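You operate a simulated robot arm through the tools that you are given. There is no shell and no other tool.

You run a simulated robot arm. Do the job below in one go: nothing can be reset, and whatever is moved stays where it is left.

Task
Close the card desk drawer. Then put the green enamel cup in the inside of the copper tray. Then take the green net bag from the work top of the kettle rack and leave it on the highest shelf of the kettle rack. Then push the left green door shut. Then take the yellow tape and put it on the top of the small cabinet. Then take the green block and leave it on the wooden shelf over the taps. Then take the orange chloride box on the top of the long bench and put it away on the top of the tun bench. Then fetch the box from the back corner of the long bench and set it on top of the yellow pad there. Keep to this order. Set down upright: green enamel cup, net bag, orange chloride box, box.

It is judged by the outcome, as a careful person would: the job done as asked, and still so three seconds after it is handed in. It fails if anything else is knocked over, pushed out of place, dropped, spilled or broken.

Robot
A 6-joint arm with a fingered hand on a trunk, on a base that moves. Base frame: it is fixed to the floor where the robot stands at the start and does not move with it; the origin is under the middle of the robot, x ahead of it, y to its left, z up. Units: mm, rad, N and s.
With the tool pointing down near the work surface it reaches from about 420 to 820 mm from the robot's upright axis, wherever it stands. Its first joint turns from -2.897 to 2.897 rad. Places, roughly: box [-4250, 5500, 750]; card desk drawer [700, -100, 700]; green block [-3500, 6000, 750]; green enamel cup (7x7x8 cm) [-800, -5600, 1300]; highest shelf of the kettle rack (101x19 cm) [-640, -5620, 1560]; inside of the copper tray (17x17 cm) [-840, -5620, 860]; left green door [-500, 8700, 500]; net bag [-500, -5750, 1000]; orange chloride box [-3750, 5250, 750]; top of the small cabinet (13x17 cm) [1600, 7640, 860]; top of the tun bench [-5500, -900, 700]; wooden shelf over the taps (117x13 cm) [760, 8320, 1480]; yellow pad (7x10x4 cm) [-4000, 5400, 800]; yellow tape (6x6x3 cm) [-2300, 7500, 800]. Payload 4 kg.
The tool frame sits at the grasp point between the pads (the TCP): z along the fingers, y along the line on which they close. The tips reach 20 mm beyond it. The gripper opens to 140 mm; its body begins 54 mm behind the TCP. The gripper is a hand of 3 fingers: y runs from the thumb to the fingers, the wrist lies at [0, 0, -215] in the tool frame.
Orientation is told as [roll, pitch, yaw] about the base's x, y, z axes, in that order, counted from this pose: with the fingers straight down and closing along the base's y, the tool's x points along the base's -x, its y along +y and its z along -z.

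Tools
- The arm moves only by the tool apply_moves. Its argument "commands" is a list of rows, each an object (a shift or turn left out is 0) with "slide": the shift along the tool's x, y, z in mm, a list of three; "dr": the turn, a rotation vector about the tool's x, y, z in rad, a list of three. In form: [{"slide": [tx, ty, tz], "dr": [wx, wy, wz]}, ...]. A call has 1 to 20 rows; each row shifts and turns the commanded pose from where the row before left it, along the tool's axes as they then stand. Rows are played at 5 a second. More than 50 mm and 0.15 rad between two rows, and nothing of the call is played. Where a pose cannot be reached the arm comes as near as it can. A force on the tool above 40 N (or 10 N above the force at the start of the call, whichever is more), or a blocked arm, ends the call early, and 0.2 s more pass. In this call time passes only in rows, and 0.2 s behind the last. The reply holds the time, the measured pose of the TCP, the force on the tool along the base axes, the opening and the grip force, in the units named above and with some noise, with the torque about the TCP (base axes, N m) and any sound that the robot's microphone picked up.
- Cameras (640 x 400 px; columns grow to the right, rows downward): "scene" is now at [52.7, 167.9, 1483.8]; the picture's right is [-0.29, -0.96, 0.00], its down [-0.70, 0.21, -0.68] and it looks along [0.65, -0.19, -0.73] (base axes); focal length 275 px, centre (320, 200). "wrist" rides on the gripper at [74, -43, -79] in the tool frame; the picture's right is [0.50, 0.87, 0.00], its down [-0.59, 0.34, -0.73] and it looks along [-0.64, 0.37, 0.68] (tool axes); focal length 275 px, centre (320, 200). There is no depth. A picture from a camera that has moved, and an enlarged one, comes with that camera's place and axes in the base frame and with its lens. The place of the scene camera against the robot may be out by one fixed shift of up to 12 mm in any direction.
- capture(camera): a new picture of that camera. No time passes.
- raise_lower(by): moves the trunk up (or, below 0, down) by that many mm; the arm and the scene camera ride with it, the base frame stays. It gives what a move gives, with no picture.
- base_move(legs): drives the robot by 1 to 6 legs, each [ahead, left, turn to the left] in mm, mm and rad, along the robot's own axes; the way and the turn of a leg run together, so that a leg with both is an arc; at most 1500 mm and 3.142 rad a leg. The arm and the cameras ride along, it lands a little off, and it stops where it bumps. It gives what a move gives.
- move_fingers(finger1, finger2, thumb_bend): sets how far each is bent, from 0 (flat) to 1 (curled in); at 0.3 the hand is open as for a grip, at 0.7 the pads meet at the TCP. One left out holds its place. A second passes; each finger stops where it meets its share of the squeeze, and holds until it gets a number again. It is the only way to open and close the hand. It gives what a move gives, with no picture; readings hold the bend of each and the force on the fingers (four entries, about 0 where the hand has none), thumb and palm.
- pan_tilt(pan, tilt): turns the head with the scene camera to pan (to the left, within 2.094 rad either way) and tilt (down, from -0.506 to 1.204), counted from straight ahead of the robot. It gives what a move gives.
- close_up(camera, box): a new picture of the part [left, top, right, bottom] of that camera's present view, enlarged. No time passes.
- job_done(): hands the job in; it is judged then, once.

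Places have to be worked out from the pictures, the camera data and where the tool is seen. Open the gripper and draw the arm clear of the work before you hand the job in, unless the task says otherwise.

The tools are called as name(argument=value, ...) on one line, values as JSON. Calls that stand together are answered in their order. apply_moves: Moves the arm, as the interface text tells. Its arguments: {"type":"object","properties":{"commands":{"type":"array"}},"required":["commands"]} The other tools are called the same way: raise_lower (by) moves the trunk up or down; move_fingers (finger1, finger2, thumb_bend) moves the fingers one by one; base_move (legs) drives the base; pan_tilt (pan, tilt) turns the head that bears the scene camera; capture (camera) takes a picture; close_up (camera, box) takes an enlarged picture of a part of a camera's view; job_done () hands the job in.

At the start:

```text
time: 0.0
eef_pos: [479.9, -66.2, 984.3]
ee_rot: [0.002, 0.0, 0.001]
ft_force: [-0.1, -0.2, -0.4]
moment: [-0.03, 0.01, -0.01]
width: 139.9
gripper_force: 0.0
shape: jaw
bend: [0.3, 0.3, 0.3]
finger forces: [0.0, 0.0, 0.0, 0.0, 0.0, 0.0]
trunk travel left (down, up): [-75.0, 515.0]
robot x, y, heading: [0.1, 0.4, 0.003]
head pan, tilt (commanded): [-0.29, 0.826]
```

scene: 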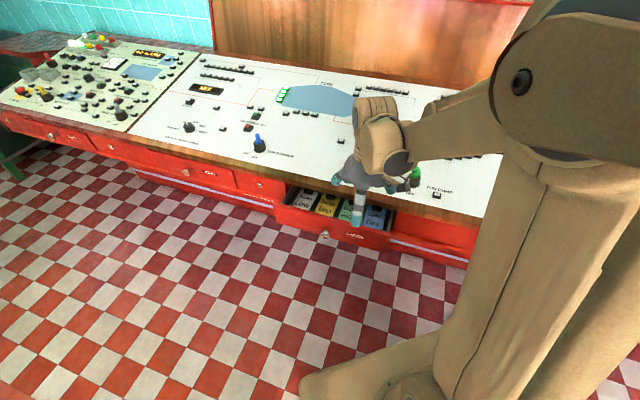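
wrist: 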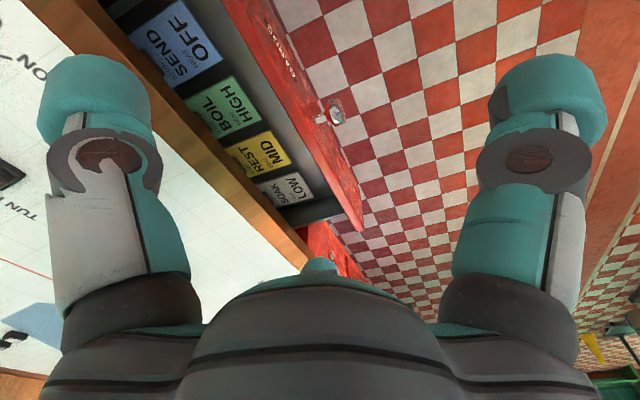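

I start by looking closely at the open drawer from both cameras.

close_up(camera="scene", box=[220, 140, 480, 300])

capture(camera="wrist")

```text
2.46 times, centred on (350, 220) of scene
camera zoom: at [52.7, 167.9, 1483.8], right [-0.29, -0.96, 0.0], down [-0.7, 0.21, -0.68], along [0.65, -0.19, -0.73], focal length 677 px, centre (246, 151)
```

zoom: 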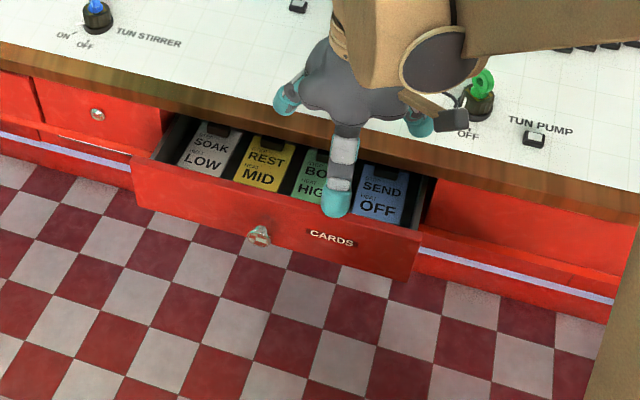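

```text
taken
camera wrist: at [406.1, -108.7, 1062.9], right [-0.5, 0.87, 0.0], down [0.59, 0.34, 0.73], along [0.64, 0.37, -0.68], focal length 275 px, centre (320, 200)
```

wrist: 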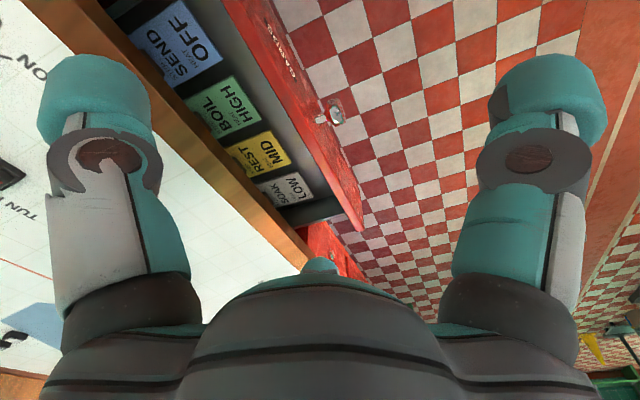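

The drawer sits open and the desk front looks turned relative to the base frame. I enlarge the wrist view and neighbouring parts of the scene to triangulate the drawer front.

close_up(camera="wrist", box=[200, 0, 440, 280])

close_up(camera="scene", box=[0, 60, 320, 260])

```text
1.43 times, centred on (320, 140) of wrist
camera zoom: at [406.1, -108.7, 1062.9], right [-0.5, 0.87, 0.0], down [0.59, 0.34, 0.73], along [0.64, 0.37, -0.68], focal length 393 px, centre (320, 286)
```

zoom: 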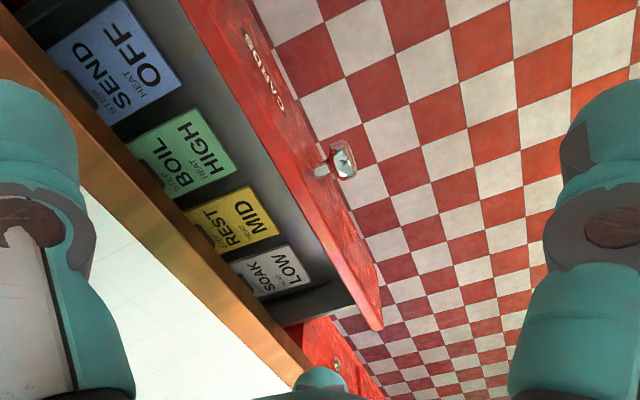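

```text
2.00 times, centred on (160, 160) of scene
camera zoom: at [52.7, 167.9, 1483.8], right [-0.29, -0.96, 0.0], down [-0.7, 0.21, -0.68], along [0.65, -0.19, -0.73], focal length 550 px, centre (640, 280)
```

zoom: 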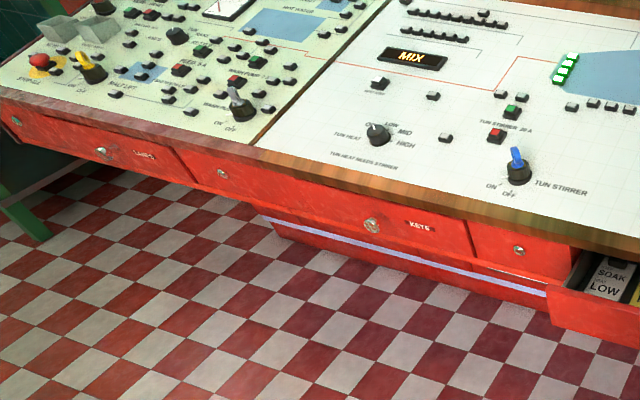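

The desk front is turned about 37° clockwise from base y, so the drawer pushes in along about (0.80, -0.61); its knob is near (568, 2, 720). I move the base to stand square in front of it before pushing.

base_move(legs=[[83, 364, 0], [0, 0, -0.65]])

pan_tilt(pan=0.0, tilt=0.8)

capture(camera="scene")

```text
time: 4.1
eef_pos: [426.0, 19.5, 985.0]
ee_rot: [-0.001, 0.0, -0.639]
ft_force: [1.0, 0.4, 0.4]
moment: [0.0, 0.0, 0.0]
width: 140.0
gripper_force: 0.1
shape: jaw
bend: [0.3, 0.3, 0.3]
finger forces: [0.0, 0.1, 0.0, 0.0, 0.1, 0.1]
trunk travel left (down, up): [-75.0, 515.0]
robot x, y, heading: [78.6, 361.0, -0.644]
head pan, tilt (commanded): [-0.29, 0.826]
```

```text
time: 4.9
eef_pos: [425.9, 20.3, 984.4]
ee_rot: [0.0, 0.0, -0.638]
ft_force: [0.2, 0.0, -1.0]
moment: [-0.02, 0.01, 0.0]
width: 139.9
gripper_force: 0.0
shape: jaw
bend: [0.3, 0.3, 0.3]
finger forces: [0.1, 0.0, 0.1, 0.1, 0.0, 0.0]
trunk travel left (down, up): [-75.0, 515.0]
robot x, y, heading: [79.9, 358.8, -0.64]
head pan, tilt (commanded): [0.0, 0.799]
```

```text
taken
camera scene: at [238.7, 476.0, 1485.9], right [-0.6, -0.8, 0.0], down [-0.57, 0.43, -0.7], along [0.56, -0.42, -0.72], focal length 275 px, centre (320, 200)
```

scene: 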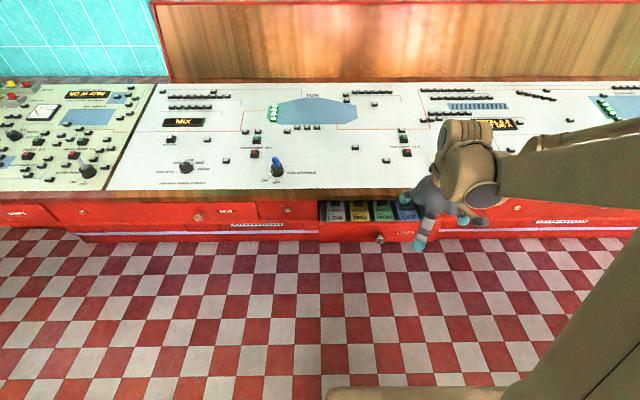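

The view is now square with the desk: panel about 655 mm ahead of the robot axis, knob near 615, closed position about 735. I close the fingers and shift the hand forward and left of the knob, then tilt it forward.

move_fingers(finger1=0.75, finger2=0.75, thumb_bend=0.75)

apply_moves(commands=[{"slide": [-25, 40, 0]}, {"slide": [-25, 40, 0]}, {"slide": [-25, 40, 0]}, {"dr": [0, -0.14, 0]}, {"dr": [0, -0.14, 0]}, {"dr": [0, -0.14, 0]}, {"dr": [0, -0.14, 0]}, {"dr": [0, -0.14, 0]}, {"dr": [0, -0.14, 0]}, {"dr": [0, -0.14, 0]}])

capture(camera="scene")

```text
time: 5.9
eef_pos: [424.9, 19.6, 984.8]
ee_rot: [0.0, -0.001, -0.64]
ft_force: [0.4, -0.2, 0.5]
moment: [0.02, 0.01, 0.0]
width: 2.5
gripper_force: 0.1
shape: fingers
bend: [0.73, 0.73, 0.71]
finger forces: [0.0, 0.0, 0.0, 0.1, 0.1, 0.0]
trunk travel left (down, up): [-75.0, 515.0]
robot x, y, heading: [78.0, 363.8, -0.637]
head pan, tilt (commanded): [0.0, 0.799]
```

```text
time: 8.1
eef_pos: [557.5, 70.3, 985.2]
ee_rot: [0.0, -0.981, -0.64]
ft_force: [0.2, -0.1, 0.5]
moment: [-0.02, -0.03, 0.01]
width: 2.3
gripper_force: 0.0
shape: fingers
bend: [0.73, 0.73, 0.71]
finger forces: [0.0, 0.1, 0.0, 0.1, 0.1, 0.0]
trunk travel left (down, up): [-75.0, 515.0]
robot x, y, heading: [76.9, 358.4, -0.636]
head pan, tilt (commanded): [0.0, 0.799]
```

```text
taken
camera scene: at [239.1, 475.9, 1485.8], right [-0.6, -0.8, 0.0], down [-0.58, 0.43, -0.7], along [0.56, -0.42, -0.72], focal length 275 px, centre (320, 200)
```

scene: 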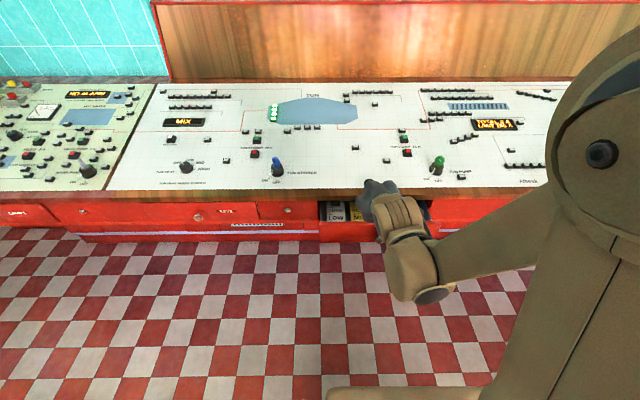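

The hand is tilted about 56° forward at 556 mm ahead, left of the knob. I lower it to about z=697 in front of the drawer panel.

apply_moves(commands=[{"slide": [39.8, 0, 26.7]}, {"slide": [39.8, 0, 26.7]}, {"slide": [39.8, 0, 26.7]}, {"slide": [39.8, 0, 26.7]}, {"slide": [39.8, 0, 26.7]}, {"slide": [39.8, 0, 26.7]}])

capture(camera="wrist")

capture(camera="scene")

```text
time: 9.5
eef_pos: [669.6, 11.9, 834.4]
ee_rot: [0.0, -0.977, -0.64]
ft_force: [0.1, -0.1, -0.3]
moment: [0.03, 0.02, 0.0]
width: 2.4
gripper_force: 0.0
shape: fingers
bend: [0.73, 0.73, 0.71]
finger forces: [0.0, 0.0, 0.1, 0.0, 0.0, 0.0]
out of reach, approached as far as the arm can: row 1, 2, 3, 4, 5, 6
trunk travel left (down, up): [-75.0, 515.0]
robot x, y, heading: [83.0, 357.4, -0.639]
head pan, tilt (commanded): [0.0, 0.799]
```

```text
taken
camera wrist: at [558.1, 40.9, 815.7], right [0.29, 0.86, -0.41], down [-0.02, 0.44, 0.9], along [0.96, -0.25, 0.15], focal length 275 px, centre (320, 200)
```

wrist: 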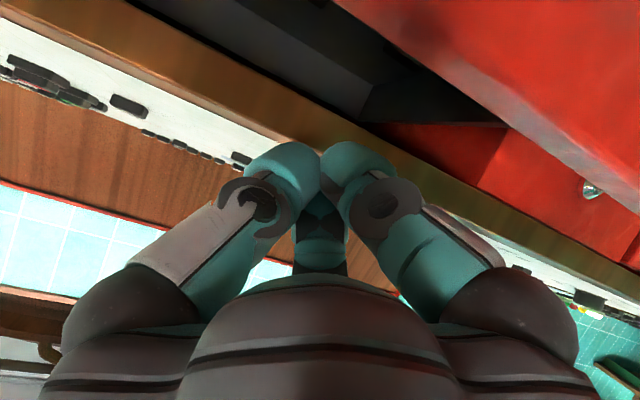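

```text
taken
camera scene: at [239.5, 475.7, 1485.8], right [-0.6, -0.8, 0.0], down [-0.58, 0.43, -0.7], along [0.56, -0.42, -0.72], focal length 275 px, centre (320, 200)
```

scene: 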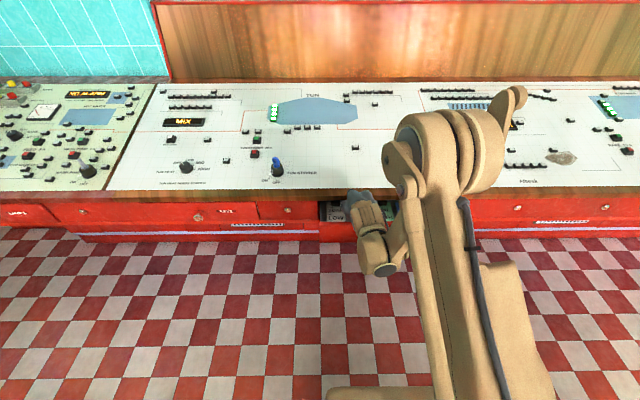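

The low tilted pose was too close to the robot, and the arm ended at z=834. I retrace upward, then I will back the base off to give the arm room.

apply_moves(commands=[{"slide": [-39.8, 0, -26.7]}, {"slide": [-39.8, 0, -26.7]}, {"slide": [-39.8, 0, -26.7]}])

```text
time: 10.3
eef_pos: [666.7, 11.1, 977.8]
ee_rot: [-0.001, -0.977, -0.641]
ft_force: [0.9, 0.0, -1.0]
moment: [-0.02, -0.01, -0.01]
width: 2.4
gripper_force: 0.1
shape: fingers
bend: [0.73, 0.73, 0.71]
finger forces: [0.0, 0.0, 0.1, 0.0, 0.1, 0.1]
trunk travel left (down, up): [-75.0, 515.0]
robot x, y, heading: [82.4, 358.5, -0.639]
head pan, tilt (commanded): [0.0, 0.799]
```

Commands restart from the reached pose. Before backing up I look around behind the robot on both sides.

pan_tilt(pan=2.09, tilt=0.4)

capture(camera="scene")

pan_tilt(pan=-2.09, tilt=0.4)

capture(camera="scene")

```text
time: 12.3
eef_pos: [668.8, 10.6, 978.2]
ee_rot: [0.002, -0.979, -0.64]
ft_force: [0.4, 1.0, -0.2]
moment: [0.01, -0.01, 0.0]
width: 2.3
gripper_force: 0.1
shape: fingers
bend: [0.73, 0.73, 0.71]
finger forces: [0.0, 0.0, 0.1, 0.0, 0.0, 0.0]
trunk travel left (down, up): [-75.0, 515.0]
robot x, y, heading: [80.3, 355.2, -0.643]
head pan, tilt (commanded): [2.089, 0.4]
```

```text
taken
camera scene: at [185.5, 616.2, 1521.0], right [0.99, -0.12, 0.0], down [-0.05, -0.39, -0.92], along [0.11, 0.91, -0.39], focal length 275 px, centre (320, 200)
```

scene: 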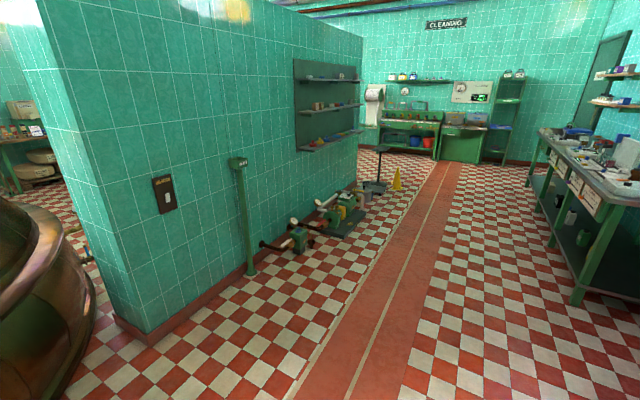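

```text
time: 15.7
eef_pos: [668.2, 11.0, 978.0]
ee_rot: [0.0, -0.979, -0.64]
ft_force: [-0.1, -0.6, 0.5]
moment: [-0.02, -0.01, 0.02]
width: 2.2
gripper_force: 0.1
shape: fingers
bend: [0.73, 0.73, 0.71]
finger forces: [0.1, 0.1, 0.1, 0.0, 0.0, 0.0]
trunk travel left (down, up): [-75.0, 515.0]
robot x, y, heading: [78.7, 359.3, -0.638]
head pan, tilt (commanded): [-2.089, 0.4]
```

```text
taken
camera scene: at [89.3, 487.1, 1521.0], right [-0.4, 0.92, 0.0], down [0.36, 0.16, -0.92], along [-0.84, -0.37, -0.39], focal length 275 px, centre (320, 200)
```

scene: 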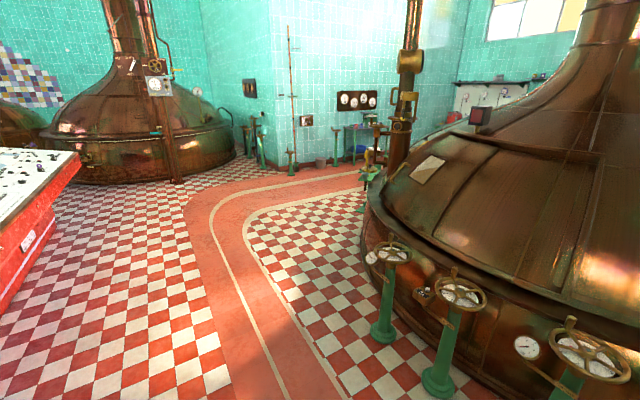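

The floor right behind the robot is clear (the nearest valve stand is about 1.1 m away). I back up 140 mm and face the camera forward again.

base_move(legs=[[-140, 0, 0]])

pan_tilt(pan=0.0, tilt=0.75)

capture(camera="scene")

```text
time: 17.0
eef_pos: [557.1, 92.5, 979.1]
ee_rot: [0.001, -0.98, -0.641]
ft_force: [-0.1, -0.5, 0.9]
moment: [0.01, 0.01, -0.02]
width: 2.0
gripper_force: 0.0
shape: fingers
bend: [0.73, 0.73, 0.71]
finger forces: [0.0, 0.0, 0.0, 0.1, 0.0, 0.1]
trunk travel left (down, up): [-75.0, 515.0]
robot x, y, heading: [-29.3, 440.3, -0.643]
head pan, tilt (commanded): [-2.089, 0.4]
```

```text
time: 19.0
eef_pos: [557.1, 92.9, 977.8]
ee_rot: [0.0, -0.979, -0.64]
ft_force: [0.1, -0.2, -0.6]
moment: [0.0, 0.0, -0.02]
width: 2.4
gripper_force: 0.2
shape: fingers
bend: [0.73, 0.73, 0.71]
finger forces: [0.1, 0.0, 0.0, 0.1, 0.1, 0.0]
trunk travel left (down, up): [-75.0, 515.0]
robot x, y, heading: [-31.9, 441.3, -0.643]
head pan, tilt (commanded): [0.0, 0.75]
```

```text
taken
camera scene: at [130.1, 557.1, 1489.9], right [-0.6, -0.8, 0.0], down [-0.55, 0.41, -0.73], along [0.59, -0.44, -0.68], focal length 275 px, centre (320, 200)
```

scene: 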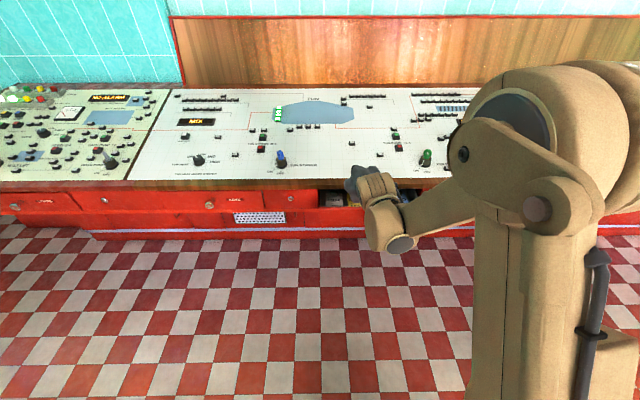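

Now with room, the TCP is about 680 mm ahead of the axis and 75 mm left of the knob. I lower it in front of the panel again.

apply_moves(commands=[{"slide": [39.8, 0, 26.7]}, {"slide": [39.8, 0, 26.7]}, {"slide": [39.8, 0, 26.7]}, {"slide": [39.8, 0, 26.7]}, {"slide": [39.8, 0, 26.7]}, {"slide": [39.8, 0, 26.7]}])

capture(camera="wrist")

capture(camera="scene")

```text
time: 20.4
eef_pos: [606.0, 67.4, 710.6]
ee_rot: [-0.001, -0.979, -0.641]
ft_force: [1.3, -0.1, 1.0]
moment: [0.0, -0.02, -0.03]
width: 2.4
gripper_force: 0.0
shape: fingers
bend: [0.73, 0.73, 0.71]
finger forces: [0.1, 0.0, 0.0, 0.1, 0.0, 0.0]
out of reach, approached as far as the arm can: row 4, 5, 6
trunk travel left (down, up): [-75.0, 515.0]
robot x, y, heading: [-28.6, 441.7, -0.643]
head pan, tilt (commanded): [0.0, 0.75]
```

```text
taken
camera wrist: at [494.7, 96.2, 692.6], right [0.29, 0.86, -0.42], down [-0.02, 0.44, 0.9], along [0.96, -0.25, 0.15], focal length 275 px, centre (320, 200)
```

wrist: 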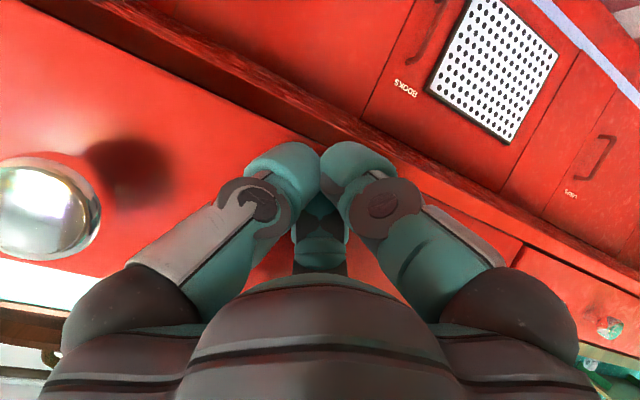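

```text
taken
camera scene: at [130.4, 556.9, 1489.8], right [-0.6, -0.8, 0.0], down [-0.55, 0.41, -0.73], along [0.59, -0.44, -0.68], focal length 275 px, centre (320, 200)
```

scene: 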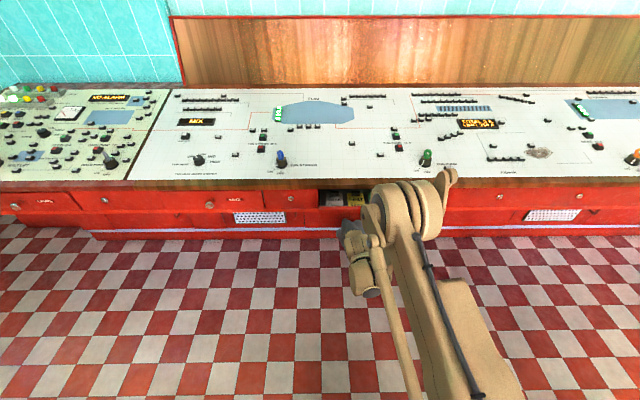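

The wrist view shows the fist in front of the panel with the knob well off to the side. I push forward along the drawer axis in small steps.

apply_moves(commands=[{"slide": [-8.4, 0, 12.4]}, {"slide": [-8.4, 0, 12.4]}, {"slide": [-8.4, 0, 12.4]}, {"slide": [-8.4, 0, 12.4]}, {"slide": [-8.4, 0, 12.4]}, {"slide": [-5.6, 0, 8.3]}, {"slide": [-5.6, 0, 8.3]}])

capture(camera="scene")

```text
time: 22.0
eef_pos: [682.5, 8.7, 712.8]
ee_rot: [0.001, -0.978, -0.64]
ft_force: [0.0, 1.0, 0.0]
moment: [0.02, 0.01, 0.02]
width: 2.2
gripper_force: 0.1
shape: fingers
bend: [0.73, 0.73, 0.71]
finger forces: [0.0, 0.0, 0.0, 0.2, 0.0, 0.0]
trunk travel left (down, up): [-75.0, 515.0]
robot x, y, heading: [-33.5, 441.9, -0.639]
head pan, tilt (commanded): [0.0, 0.75]
```

```text
taken
camera scene: at [130.3, 556.9, 1489.8], right [-0.6, -0.8, 0.0], down [-0.55, 0.41, -0.73], along [0.59, -0.44, -0.68], focal length 275 px, centre (320, 200)
```

scene: 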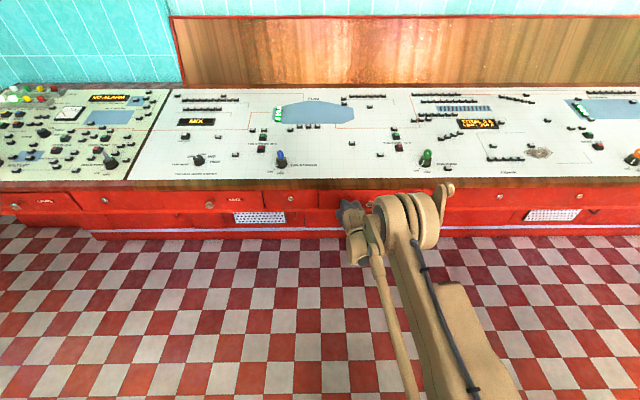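

The drawer is moving with almost no force. I check with a close-up before pushing further.

close_up(camera="scene", box=[240, 160, 480, 260])

capture(camera="wrist")

```text
2.67 times, centred on (360, 210) of scene
camera zoom: at [130.3, 556.9, 1489.8], right [-0.6, -0.8, 0.0], down [-0.55, 0.41, -0.73], along [0.59, -0.44, -0.68], focal length 733 px, centre (213, 173)
```

zoom: 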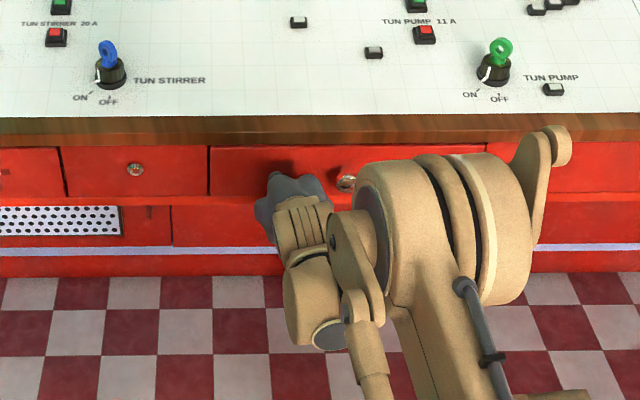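

```text
taken
camera wrist: at [570.7, 38.7, 694.7], right [0.29, 0.86, -0.42], down [-0.02, 0.44, 0.9], along [0.96, -0.25, 0.15], focal length 275 px, centre (320, 200)
```

wrist: 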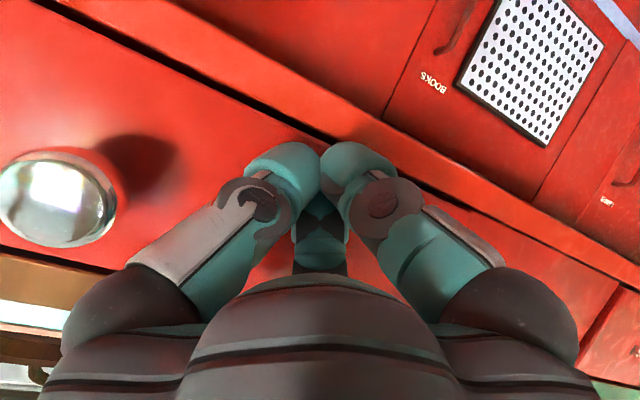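

The drawer is nearly flush. I push a little more in small steps until a firm stop shows in the force.

apply_moves(commands=[{"slide": [-2.8, 0, 4.15]}, {"slide": [-2.8, 0, 4.15]}, {"slide": [-2.8, 0, 4.15]}, {"slide": [-2.8, 0, 4.15]}, {"slide": [-2.8, 0, 4.15]}, {"slide": [-2.8, 0, 4.15]}])

close_up(camera="scene", box=[240, 160, 480, 260])

capture(camera="wrist")

```text
time: 22.9
eef_pos: [691.8, 5.3, 712.7]
ee_rot: [0.001, -0.977, -0.639]
ft_force: [-18.7, 12.5, 5.8]
moment: [-0.06, -0.05, -0.06]
width: 4.1
gripper_force: 19.9
shape: fingers
bend: [0.68, 0.74, 0.69]
finger forces: [0.0, 39.0, 0.0, 0.0, 0.1, 0.1]
trunk travel left (down, up): [-75.0, 515.0]
robot x, y, heading: [-32.1, 442.1, -0.639]
head pan, tilt (commanded): [0.0, 0.75]
stopped in row 4: the force on the tool passed its limit at 48 N (the readings are from after the stop); the commanded pose is now the measured one
```

```text
2.67 times, centred on (360, 210) of scene
camera zoom: at [126.4, 559.7, 1490.1], right [-0.6, -0.8, 0.0], down [-0.55, 0.41, -0.73], along [0.59, -0.44, -0.68], focal length 733 px, centre (213, 173)
```

zoom: 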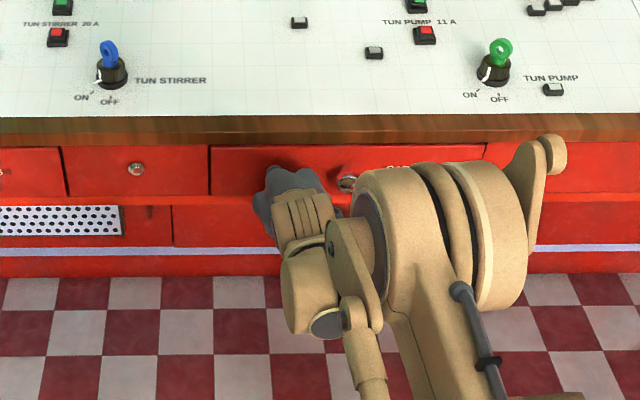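

```text
taken
camera wrist: at [580.7, 34.5, 696.1], right [0.29, 0.86, -0.41], down [-0.02, 0.44, 0.9], along [0.96, -0.25, 0.15], focal length 275 px, centre (320, 200)
```

wrist: 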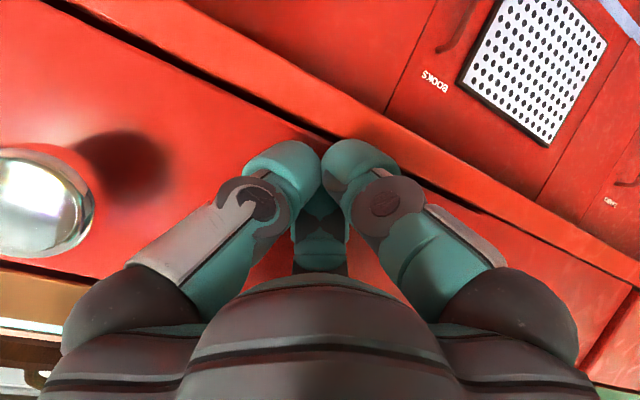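

A firm stop came at 48 N, so the drawer is at its end. I draw back and look at it unobstructed.

apply_moves(commands=[{"slide": [22, 0, -33]}, {"slide": [22, 0, -33]}, {"slide": [22, 0, -33]}])

close_up(camera="scene", box=[240, 160, 480, 260])

capture(camera="wrist")

```text
time: 23.6
eef_pos: [605.3, 70.6, 716.2]
ee_rot: [-0.002, -0.972, -0.639]
ft_force: [-0.4, 0.1, -0.4]
moment: [0.01, 0.01, -0.02]
width: 3.3
gripper_force: 0.0
shape: fingers
bend: [0.73, 0.73, 0.71]
finger forces: [0.0, 0.0, 0.1, 0.1, 0.1, 0.0]
out of reach, approached as far as the arm can: row 3
trunk travel left (down, up): [-75.0, 515.0]
robot x, y, heading: [-32.1, 444.4, -0.64]
head pan, tilt (commanded): [0.0, 0.75]
```

```text
2.67 times, centred on (360, 210) of scene
camera zoom: at [129.7, 557.6, 1489.8], right [-0.6, -0.8, 0.0], down [-0.55, 0.41, -0.73], along [0.59, -0.44, -0.68], focal length 733 px, centre (213, 173)
```

zoom: 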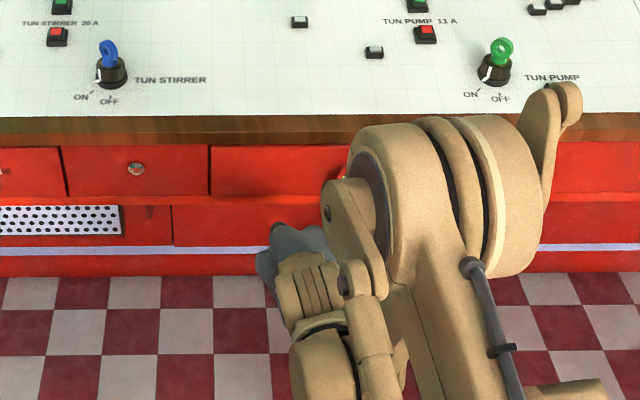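

```text
taken
camera wrist: at [493.3, 100.6, 697.7], right [0.29, 0.86, -0.41], down [-0.02, 0.44, 0.9], along [0.96, -0.25, 0.14], focal length 275 px, centre (320, 200)
```

wrist: 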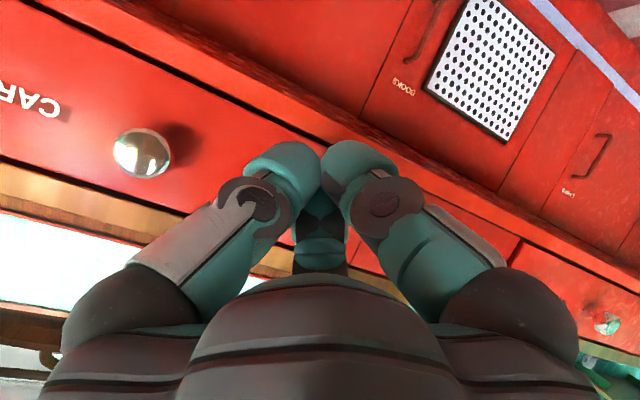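

The card desk drawer is flush and closed. Next I raise the arm, bring it back to the pointing-down pose for travel and look toward the kettle rack in the -y direction.

apply_moves(commands=[{"slide": [-39.8, 0, -26.7]}, {"slide": [-39.8, 0, -26.7]}, {"slide": [-39.8, 0, -26.7]}, {"slide": [-39.8, 0, -26.7]}, {"slide": [-39.8, 0, -26.7]}, {"slide": [-39.8, 0, -26.7]}, {"dr": [0, 0.14, 0]}, {"dr": [0, 0.14, 0]}, {"dr": [0, 0.14, 0]}, {"dr": [0, 0.14, 0]}, {"dr": [0, 0.14, 0]}, {"dr": [0, 0.14, 0]}, {"dr": [0, 0.14, 0]}])

pan_tilt(pan=-0.93, tilt=0.2)

capture(camera="scene")

pan_tilt(pan=-1.6, tilt=0.2)

capture(camera="scene")

```text
time: 26.4
eef_pos: [606.7, 69.8, 1001.8]
ee_rot: [0.0, 0.006, -0.64]
ft_force: [-0.4, 1.1, 0.1]
moment: [-0.01, 0.07, 0.02]
width: 3.2
gripper_force: 0.0
shape: fingers
bend: [0.73, 0.73, 0.71]
finger forces: [0.0, 0.0, 0.0, 0.0, 0.1, 0.0]
trunk travel left (down, up): [-75.0, 515.0]
robot x, y, heading: [-30.3, 441.6, -0.641]
head pan, tilt (commanded): [0.0, 0.75]
```

```text
time: 27.7
eef_pos: [606.2, 70.5, 1002.2]
ee_rot: [0.001, 0.004, -0.638]
ft_force: [-0.5, 0.4, -0.4]
moment: [-0.02, -0.02, -0.04]
width: 3.4
gripper_force: 0.0
shape: fingers
bend: [0.73, 0.73, 0.71]
finger forces: [0.0, 0.0, 0.0, 0.0, 0.0, 0.1]
trunk travel left (down, up): [-75.0, 515.0]
robot x, y, heading: [-31.2, 446.9, -0.637]
head pan, tilt (commanded): [-0.93, 0.201]
```

```text
taken
camera scene: at [63.3, 513.9, 1539.5], right [-1.0, 0.0, 0.0], down [0.0, 0.2, -0.98], along [0.0, -0.98, -0.2], focal length 275 px, centre (320, 200)
```

scene: 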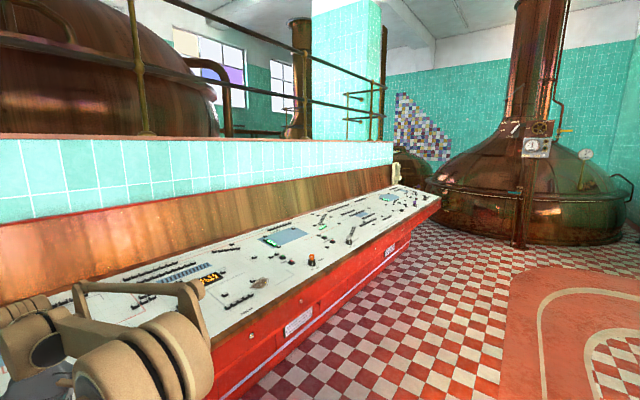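

```text
time: 28.7
eef_pos: [604.6, 70.7, 1003.2]
ee_rot: [0.001, 0.004, -0.638]
ft_force: [-0.4, 0.2, -0.2]
moment: [-0.01, 0.01, 0.0]
width: 3.6
gripper_force: 0.0
shape: fingers
bend: [0.73, 0.73, 0.71]
finger forces: [0.0, 0.1, 0.0, 0.1, 0.0, 0.0]
trunk travel left (down, up): [-75.0, 515.0]
robot x, y, heading: [-30.0, 442.5, -0.639]
head pan, tilt (commanded): [-1.6, 0.201]
```

```text
taken
camera scene: at [5.3, 534.0, 1539.5], right [-0.79, 0.62, 0.0], down [0.12, 0.16, -0.98], along [-0.61, -0.77, -0.2], focal length 275 px, centre (320, 200)
```

scene: 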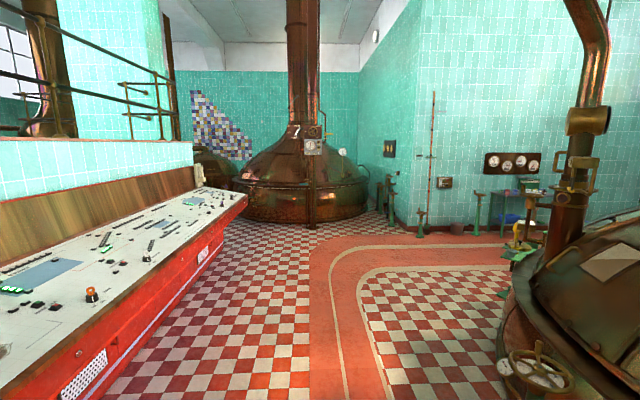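

The kettle rack lies beyond the far end of the console, around its end. I pull the arm in, then turn to face along the desk front (heading about -2.21).

apply_moves(commands=[{"slide": [45, -20, 0]}, {"slide": [45, -20, 0]}, {"slide": [45, -20, 0]}, {"slide": [45, 0, 0]}, {"slide": [45, 0, 0]}])

base_move(legs=[[0, 0, -1.575]])

pan_tilt(pan=0.0, tilt=0.35)

capture(camera="scene")

```text
time: 29.9
eef_pos: [389.0, 154.2, 1004.2]
ee_rot: [0.001, 0.002, -0.639]
ft_force: [-0.4, 1.3, -0.1]
moment: [0.02, -0.02, 0.05]
width: 3.3
gripper_force: 0.0
shape: fingers
bend: [0.73, 0.73, 0.71]
finger forces: [0.0, 0.1, 0.0, 0.0, 0.0, 0.0]
trunk travel left (down, up): [-75.0, 515.0]
robot x, y, heading: [-30.9, 441.8, -0.638]
head pan, tilt (commanded): [-1.6, 0.201]
```

```text
time: 34.1
eef_pos: [-309.3, 15.1, 1004.8]
ee_rot: [0.001, 0.005, -2.187]
ft_force: [-0.1, -0.2, 0.6]
moment: [0.01, 0.03, 0.02]
width: 3.4
gripper_force: 0.0
shape: fingers
bend: [0.73, 0.73, 0.71]
finger forces: [0.0, 0.1, 0.0, 0.0, 0.1, 0.0]
trunk travel left (down, up): [-75.0, 515.0]
robot x, y, heading: [-31.8, 442.0, -2.189]
head pan, tilt (commanded): [-1.6, 0.201]
```

```text
time: 35.8
eef_pos: [-309.1, 15.6, 1004.9]
ee_rot: [0.001, 0.005, -2.189]
ft_force: [0.3, 0.0, -0.3]
moment: [-0.03, 0.02, 0.01]
width: 3.1
gripper_force: 0.1
shape: fingers
bend: [0.73, 0.73, 0.71]
finger forces: [0.0, 0.0, 0.1, 0.0, 0.0, 0.0]
trunk travel left (down, up): [-75.0, 515.0]
robot x, y, heading: [-29.9, 440.6, -2.19]
head pan, tilt (commanded): [0.0, 0.351]
```

```text
taken
camera scene: at [78.0, 273.2, 1525.5], right [-0.82, 0.58, 0.0], down [0.2, 0.28, -0.94], along [-0.54, -0.77, -0.34], focal length 275 px, centre (320, 200)
```

scene: 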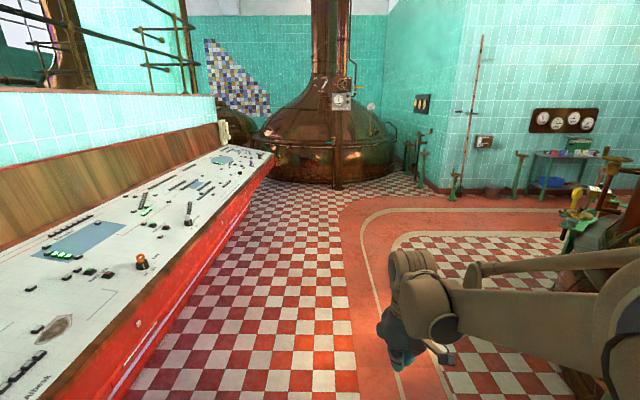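

The floor along the console is clear for over 3 m. I drive ahead along it, easing slightly right, then look again.

base_move(legs=[[1500, -100, 0], [1500, -100, 0]])

pan_tilt(pan=0.4, tilt=0.35)

capture(camera="scene")

```text
refused: leg 1 is longer than a leg can be; nothing moved
```

```text
time: 36.6
eef_pos: [-308.8, 15.1, 1004.2]
ee_rot: [0.001, 0.006, -2.188]
ft_force: [0.2, 0.2, 0.0]
moment: [0.03, 0.02, 0.0]
width: 3.1
gripper_force: 0.1
shape: fingers
bend: [0.73, 0.73, 0.71]
finger forces: [0.0, 0.1, 0.1, 0.0, 0.0, 0.0]
trunk travel left (down, up): [-75.0, 515.0]
robot x, y, heading: [-26.7, 440.2, -2.187]
head pan, tilt (commanded): [0.4, 0.351]
```

```text
taken
camera scene: at [111.8, 258.2, 1525.5], right [-0.98, 0.21, 0.0], down [0.07, 0.34, -0.94], along [-0.2, -0.92, -0.34], focal length 275 px, centre (320, 200)
```

scene: 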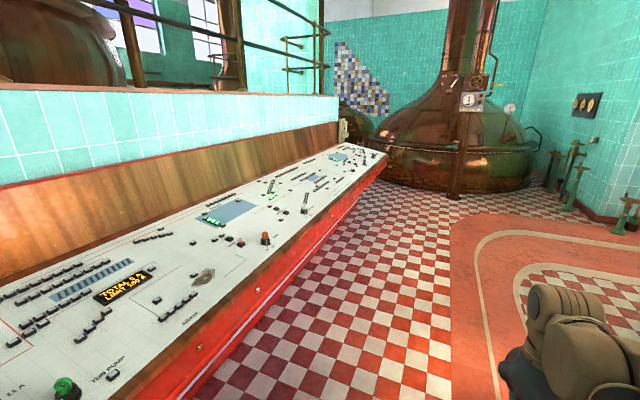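

The leg was slightly too long; I reissue it with shorter legs.

base_move(legs=[[1400, -80, 0], [1400, -80, 0]])

capture(camera="scene")

```text
time: 50.2
eef_pos: [-2009.6, -2227.4, 1004.4]
ee_rot: [-0.001, 0.005, -2.157]
ft_force: [0.1, 0.1, 0.5]
moment: [0.02, 0.02, -0.01]
width: 3.4
gripper_force: 0.0
shape: fingers
bend: [0.73, 0.73, 0.71]
finger forces: [0.1, 0.0, 0.0, 0.1, 0.0, 0.1]
trunk travel left (down, up): [-75.0, 515.0]
robot x, y, heading: [-1744.2, -1787.8, -2.157]
head pan, tilt (commanded): [0.4, 0.351]
```

```text
taken
camera scene: at [-1595.5, -1971.4, 1525.5], right [-0.98, 0.19, 0.0], down [0.06, 0.34, -0.94], along [-0.17, -0.92, -0.34], focal length 275 px, centre (320, 200)
```

scene: 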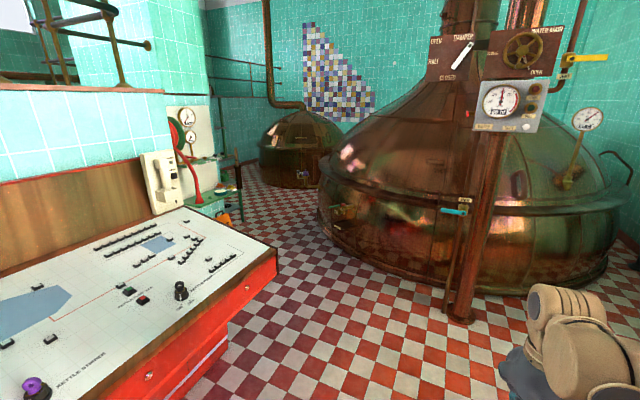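

The kettle rack with green shelves and gauges is visible past the desk end. I zoom in on it and plan a path between the desk corner and vat 7.

close_up(camera="scene", box=[130, 80, 290, 250])

base_move(legs=[[1400, -350, 0]])

pan_tilt(pan=0.7, tilt=0.35)

capture(camera="scene")

```text
2.35 times, centred on (210, 165) of scene
camera zoom: at [-1595.5, -1971.4, 1525.5], right [-0.98, 0.19, 0.0], down [0.06, 0.34, -0.94], along [-0.17, -0.92, -0.34], focal length 647 px, centre (579, 282)
```

zoom: 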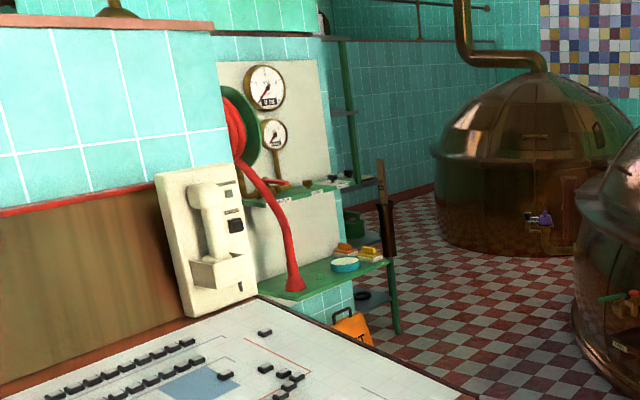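

```text
time: 57.4
eef_pos: [-3050.6, -3208.6, 1004.0]
ee_rot: [0.001, 0.005, -2.132]
ft_force: [0.4, -0.5, 0.3]
moment: [-0.02, -0.02, -0.02]
width: 3.2
gripper_force: 0.0
shape: fingers
bend: [0.73, 0.73, 0.71]
finger forces: [0.0, 0.0, 0.1, 0.0, 0.1, 0.1]
trunk travel left (down, up): [-75.0, 515.0]
robot x, y, heading: [-2794.1, -2764.1, -2.128]
head pan, tilt (commanded): [0.4, 0.351]
```

```text
time: 58.2
eef_pos: [-3049.4, -3207.4, 1004.5]
ee_rot: [0.0, 0.005, -2.132]
ft_force: [0.4, 0.5, 0.9]
moment: [-0.01, -0.01, 0.01]
width: 3.3
gripper_force: 0.0
shape: fingers
bend: [0.73, 0.73, 0.71]
finger forces: [0.1, 0.0, 0.0, 0.0, 0.0, 0.1]
trunk travel left (down, up): [-75.0, 515.0]
robot x, y, heading: [-2794.0, -2768.7, -2.136]
head pan, tilt (commanded): [0.7, 0.351]
```

```text
taken
camera scene: at [-2614.4, -2942.7, 1525.5], right [-0.99, -0.14, 0.0], down [-0.05, 0.34, -0.94], along [0.13, -0.93, -0.34], focal length 275 px, centre (320, 200)
```

scene: 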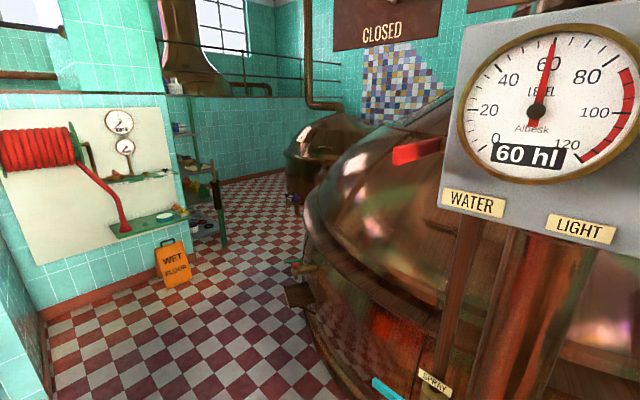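

I drove too far right and the hand is near vat 7's gauge panel (no contact). I back straight off first, then go around to the left toward the rack.

base_move(legs=[[-600, 0, 0]])

capture(camera="scene")

```text
time: 61.6
eef_pos: [-2729.5, -2699.0, 1005.7]
ee_rot: [0.0, 0.006, -2.138]
ft_force: [0.1, 1.0, -0.8]
moment: [0.04, 0.02, 0.0]
width: 3.3
gripper_force: 0.0
shape: fingers
bend: [0.73, 0.73, 0.71]
finger forces: [0.0, 0.0, 0.0, 0.0, 0.1, 0.0]
trunk travel left (down, up): [-75.0, 515.0]
robot x, y, heading: [-2474.5, -2256.5, -2.136]
head pan, tilt (commanded): [0.7, 0.351]
```

```text
taken
camera scene: at [-2293.5, -2435.9, 1525.5], right [-0.99, -0.13, 0.0], down [-0.05, 0.34, -0.94], along [0.12, -0.93, -0.34], focal length 275 px, centre (320, 200)
```

scene: 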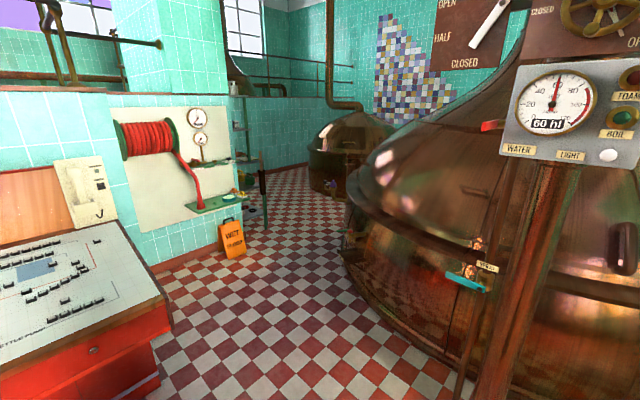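

Geometry is clear: the desk corner is near (-1600, -3220) and the vat edge near (-2530, -4080), leaving about a 1.27 m gap. I turn to face through the gap and approach it.

base_move(legs=[[0, 0, 1.316], [702, -485, 0]])

pan_tilt(pan=0.0, tilt=0.4)

capture(camera="scene")

```text
time: 69.4
eef_pos: [-1972.0, -3449.9, 1005.8]
ee_rot: [0.0, 0.005, -0.807]
ft_force: [0.2, 0.1, 0.5]
moment: [0.03, -0.01, 0.02]
width: 3.2
gripper_force: 0.1
shape: fingers
bend: [0.73, 0.73, 0.71]
finger forces: [0.0, 0.0, 0.1, 0.1, 0.0, 0.1]
trunk travel left (down, up): [-75.0, 515.0]
robot x, y, heading: [-2338.5, -3094.4, -0.808]
head pan, tilt (commanded): [0.7, 0.351]
```

```text
time: 70.4
eef_pos: [-1974.1, -3449.9, 1004.7]
ee_rot: [0.001, 0.005, -0.809]
ft_force: [0.4, -0.1, 0.2]
moment: [-0.01, 0.0, -0.01]
width: 3.3
gripper_force: 0.1
shape: fingers
bend: [0.73, 0.73, 0.71]
finger forces: [0.1, 0.0, 0.1, 0.0, 0.0, 0.0]
trunk travel left (down, up): [-75.0, 515.0]
robot x, y, heading: [-2338.9, -3095.6, -0.811]
head pan, tilt (commanded): [0.0, 0.4]
```

```text
taken
camera scene: at [-2154.9, -3015.4, 1521.0], right [-0.72, -0.69, 0.0], down [-0.27, 0.28, -0.92], along [0.64, -0.67, -0.39], focal length 275 px, centre (320, 200)
```

scene: 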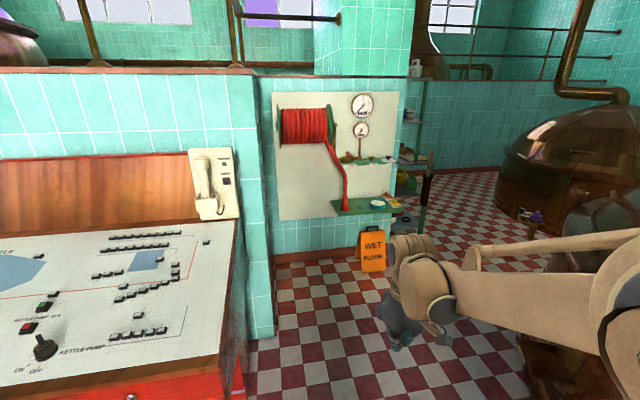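

The rack seems to run away from the end of the hose wall, facing the aisle between it and vat 7. I go through the gap in two legs, turning to face -y in between.

base_move(legs=[[636, -138, 0], [0, 0, -0.76], [600, 380, 0]])

pan_tilt(pan=0.3, tilt=0.3)

capture(camera="scene")

```text
time: 79.6
eef_pos: [-1599.0, -4762.2, 1003.2]
ee_rot: [0.001, 0.006, -1.574]
ft_force: [-0.9, -0.3, -0.2]
moment: [0.05, 0.02, -0.01]
width: 3.2
gripper_force: 0.1
shape: fingers
bend: [0.73, 0.73, 0.71]
finger forces: [0.0, 0.0, 0.0, 0.0, 0.0, 0.0]
trunk travel left (down, up): [-75.0, 515.0]
robot x, y, heading: [-1615.2, -4251.0, -1.577]
head pan, tilt (commanded): [0.0, 0.4]
```

```text
time: 80.4
eef_pos: [-1599.1, -4760.7, 1004.3]
ee_rot: [0.0, 0.004, -1.576]
ft_force: [0.5, 0.5, 0.2]
moment: [0.02, -0.02, -0.03]
width: 3.3
gripper_force: 0.1
shape: fingers
bend: [0.73, 0.73, 0.71]
finger forces: [0.0, 0.0, 0.0, 0.0, 0.0, 0.0]
trunk travel left (down, up): [-75.0, 515.0]
robot x, y, heading: [-1614.3, -4254.9, -1.575]
head pan, tilt (commanded): [0.3, 0.3]
```

```text
taken
camera scene: at [-1402.3, -4322.3, 1530.2], right [-0.96, -0.29, 0.0], down [-0.09, 0.28, -0.96], along [0.28, -0.91, -0.3], focal length 275 px, centre (320, 200)
```

scene: 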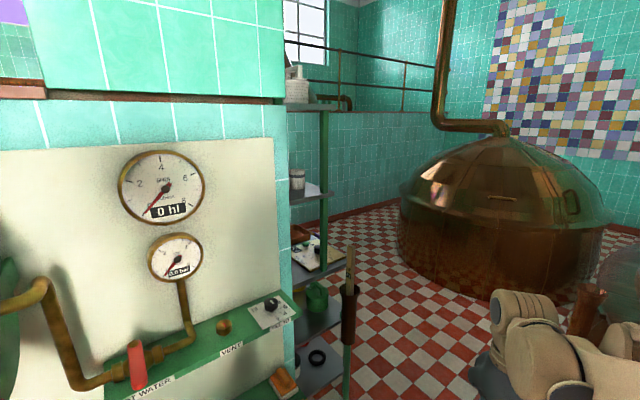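

I can now see the rack's end with its shelves, partly behind the hose wall, and a paddle leaning near it. I move further ahead along the aisle and look left.

base_move(legs=[[800, 0, 0]])

pan_tilt(pan=0.8, tilt=0.4)

capture(camera="scene")

```text
time: 84.6
eef_pos: [-1608.7, -5555.0, 1003.6]
ee_rot: [-0.002, 0.005, -1.582]
ft_force: [-0.5, 1.5, -0.5]
moment: [0.0, -0.01, 0.02]
width: 3.4
gripper_force: 0.0
shape: fingers
bend: [0.73, 0.73, 0.71]
finger forces: [0.0, 0.1, 0.1, 0.0, 0.0, 0.1]
trunk travel left (down, up): [-75.0, 515.0]
robot x, y, heading: [-1619.9, -5044.7, -1.582]
head pan, tilt (commanded): [0.3, 0.3]
```

```text
time: 85.6
eef_pos: [-1607.6, -5555.4, 1003.6]
ee_rot: [-0.002, 0.005, -1.581]
ft_force: [-0.7, 0.6, -0.6]
moment: [0.02, -0.03, -0.01]
width: 3.3
gripper_force: 0.0
shape: fingers
bend: [0.73, 0.73, 0.71]
finger forces: [0.0, 0.0, 0.0, 0.0, 0.0, 0.1]
trunk travel left (down, up): [-75.0, 515.0]
robot x, y, heading: [-1623.6, -5042.7, -1.58]
head pan, tilt (commanded): [0.799, 0.4]
```

```text
taken
camera scene: at [-1370.0, -5092.2, 1521.0], right [-0.71, -0.71, 0.0], down [-0.28, 0.27, -0.92], along [0.65, -0.65, -0.39], focal length 275 px, centre (320, 200)
```

scene: 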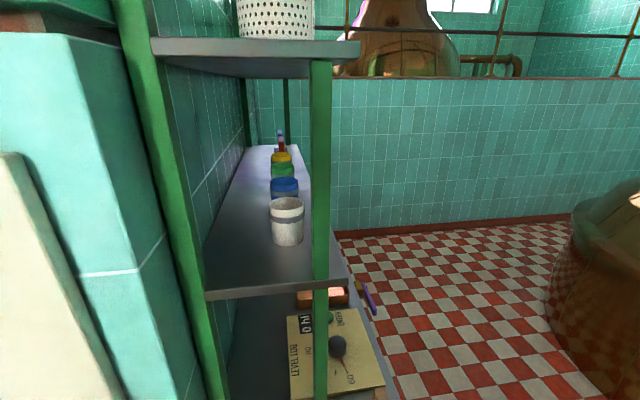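

The rack runs along about (0.8, -0.6) with its open front facing (-0.6, -0.8); on the middle shelf stand several cups in a row. I drive around to the front side and turn to face it.

base_move(legs=[[1150, 0, 0], [0, 0, 2.507]])

pan_tilt(pan=-0.3, tilt=0.35)

capture(camera="scene")

```text
time: 97.4
eef_pos: [-1354.2, -5756.3, 1005.9]
ee_rot: [0.0, 0.006, 0.962]
ft_force: [-0.7, 0.3, 0.0]
moment: [0.01, 0.0, 0.01]
width: 3.0
gripper_force: 0.1
shape: fingers
bend: [0.73, 0.73, 0.71]
finger forces: [0.0, 0.0, 0.1, 0.0, 0.0, 0.1]
trunk travel left (down, up): [-75.0, 515.0]
robot x, y, heading: [-1626.4, -6183.2, 0.962]
head pan, tilt (commanded): [0.799, 0.4]
```

```text
time: 98.7
eef_pos: [-1352.5, -5756.4, 1004.3]
ee_rot: [0.0, 0.006, 0.961]
ft_force: [-0.2, -0.3, 0.5]
moment: [0.01, 0.0, -0.01]
width: 3.2
gripper_force: 0.0
shape: fingers
bend: [0.73, 0.73, 0.71]
finger forces: [0.1, 0.0, 0.0, 0.0, 0.0, 0.0]
trunk travel left (down, up): [-75.0, 515.0]
robot x, y, heading: [-1626.7, -6195.1, 0.965]
head pan, tilt (commanded): [-0.3, 0.351]
```

```text
taken
camera scene: at [-1726.4, -6035.0, 1525.5], right [0.61, -0.79, 0.0], down [-0.27, -0.21, -0.94], along [0.74, 0.58, -0.34], focal length 275 px, centre (320, 200)
```

scene: 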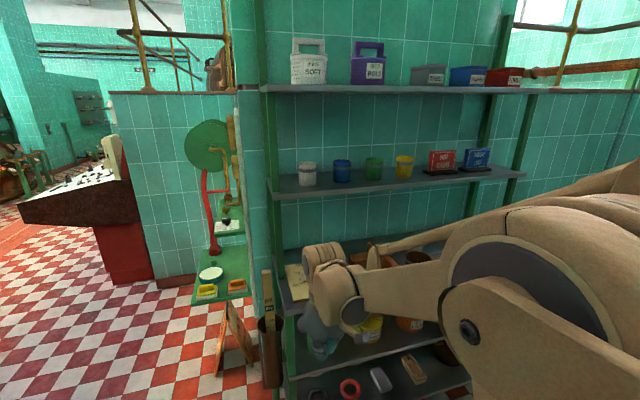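

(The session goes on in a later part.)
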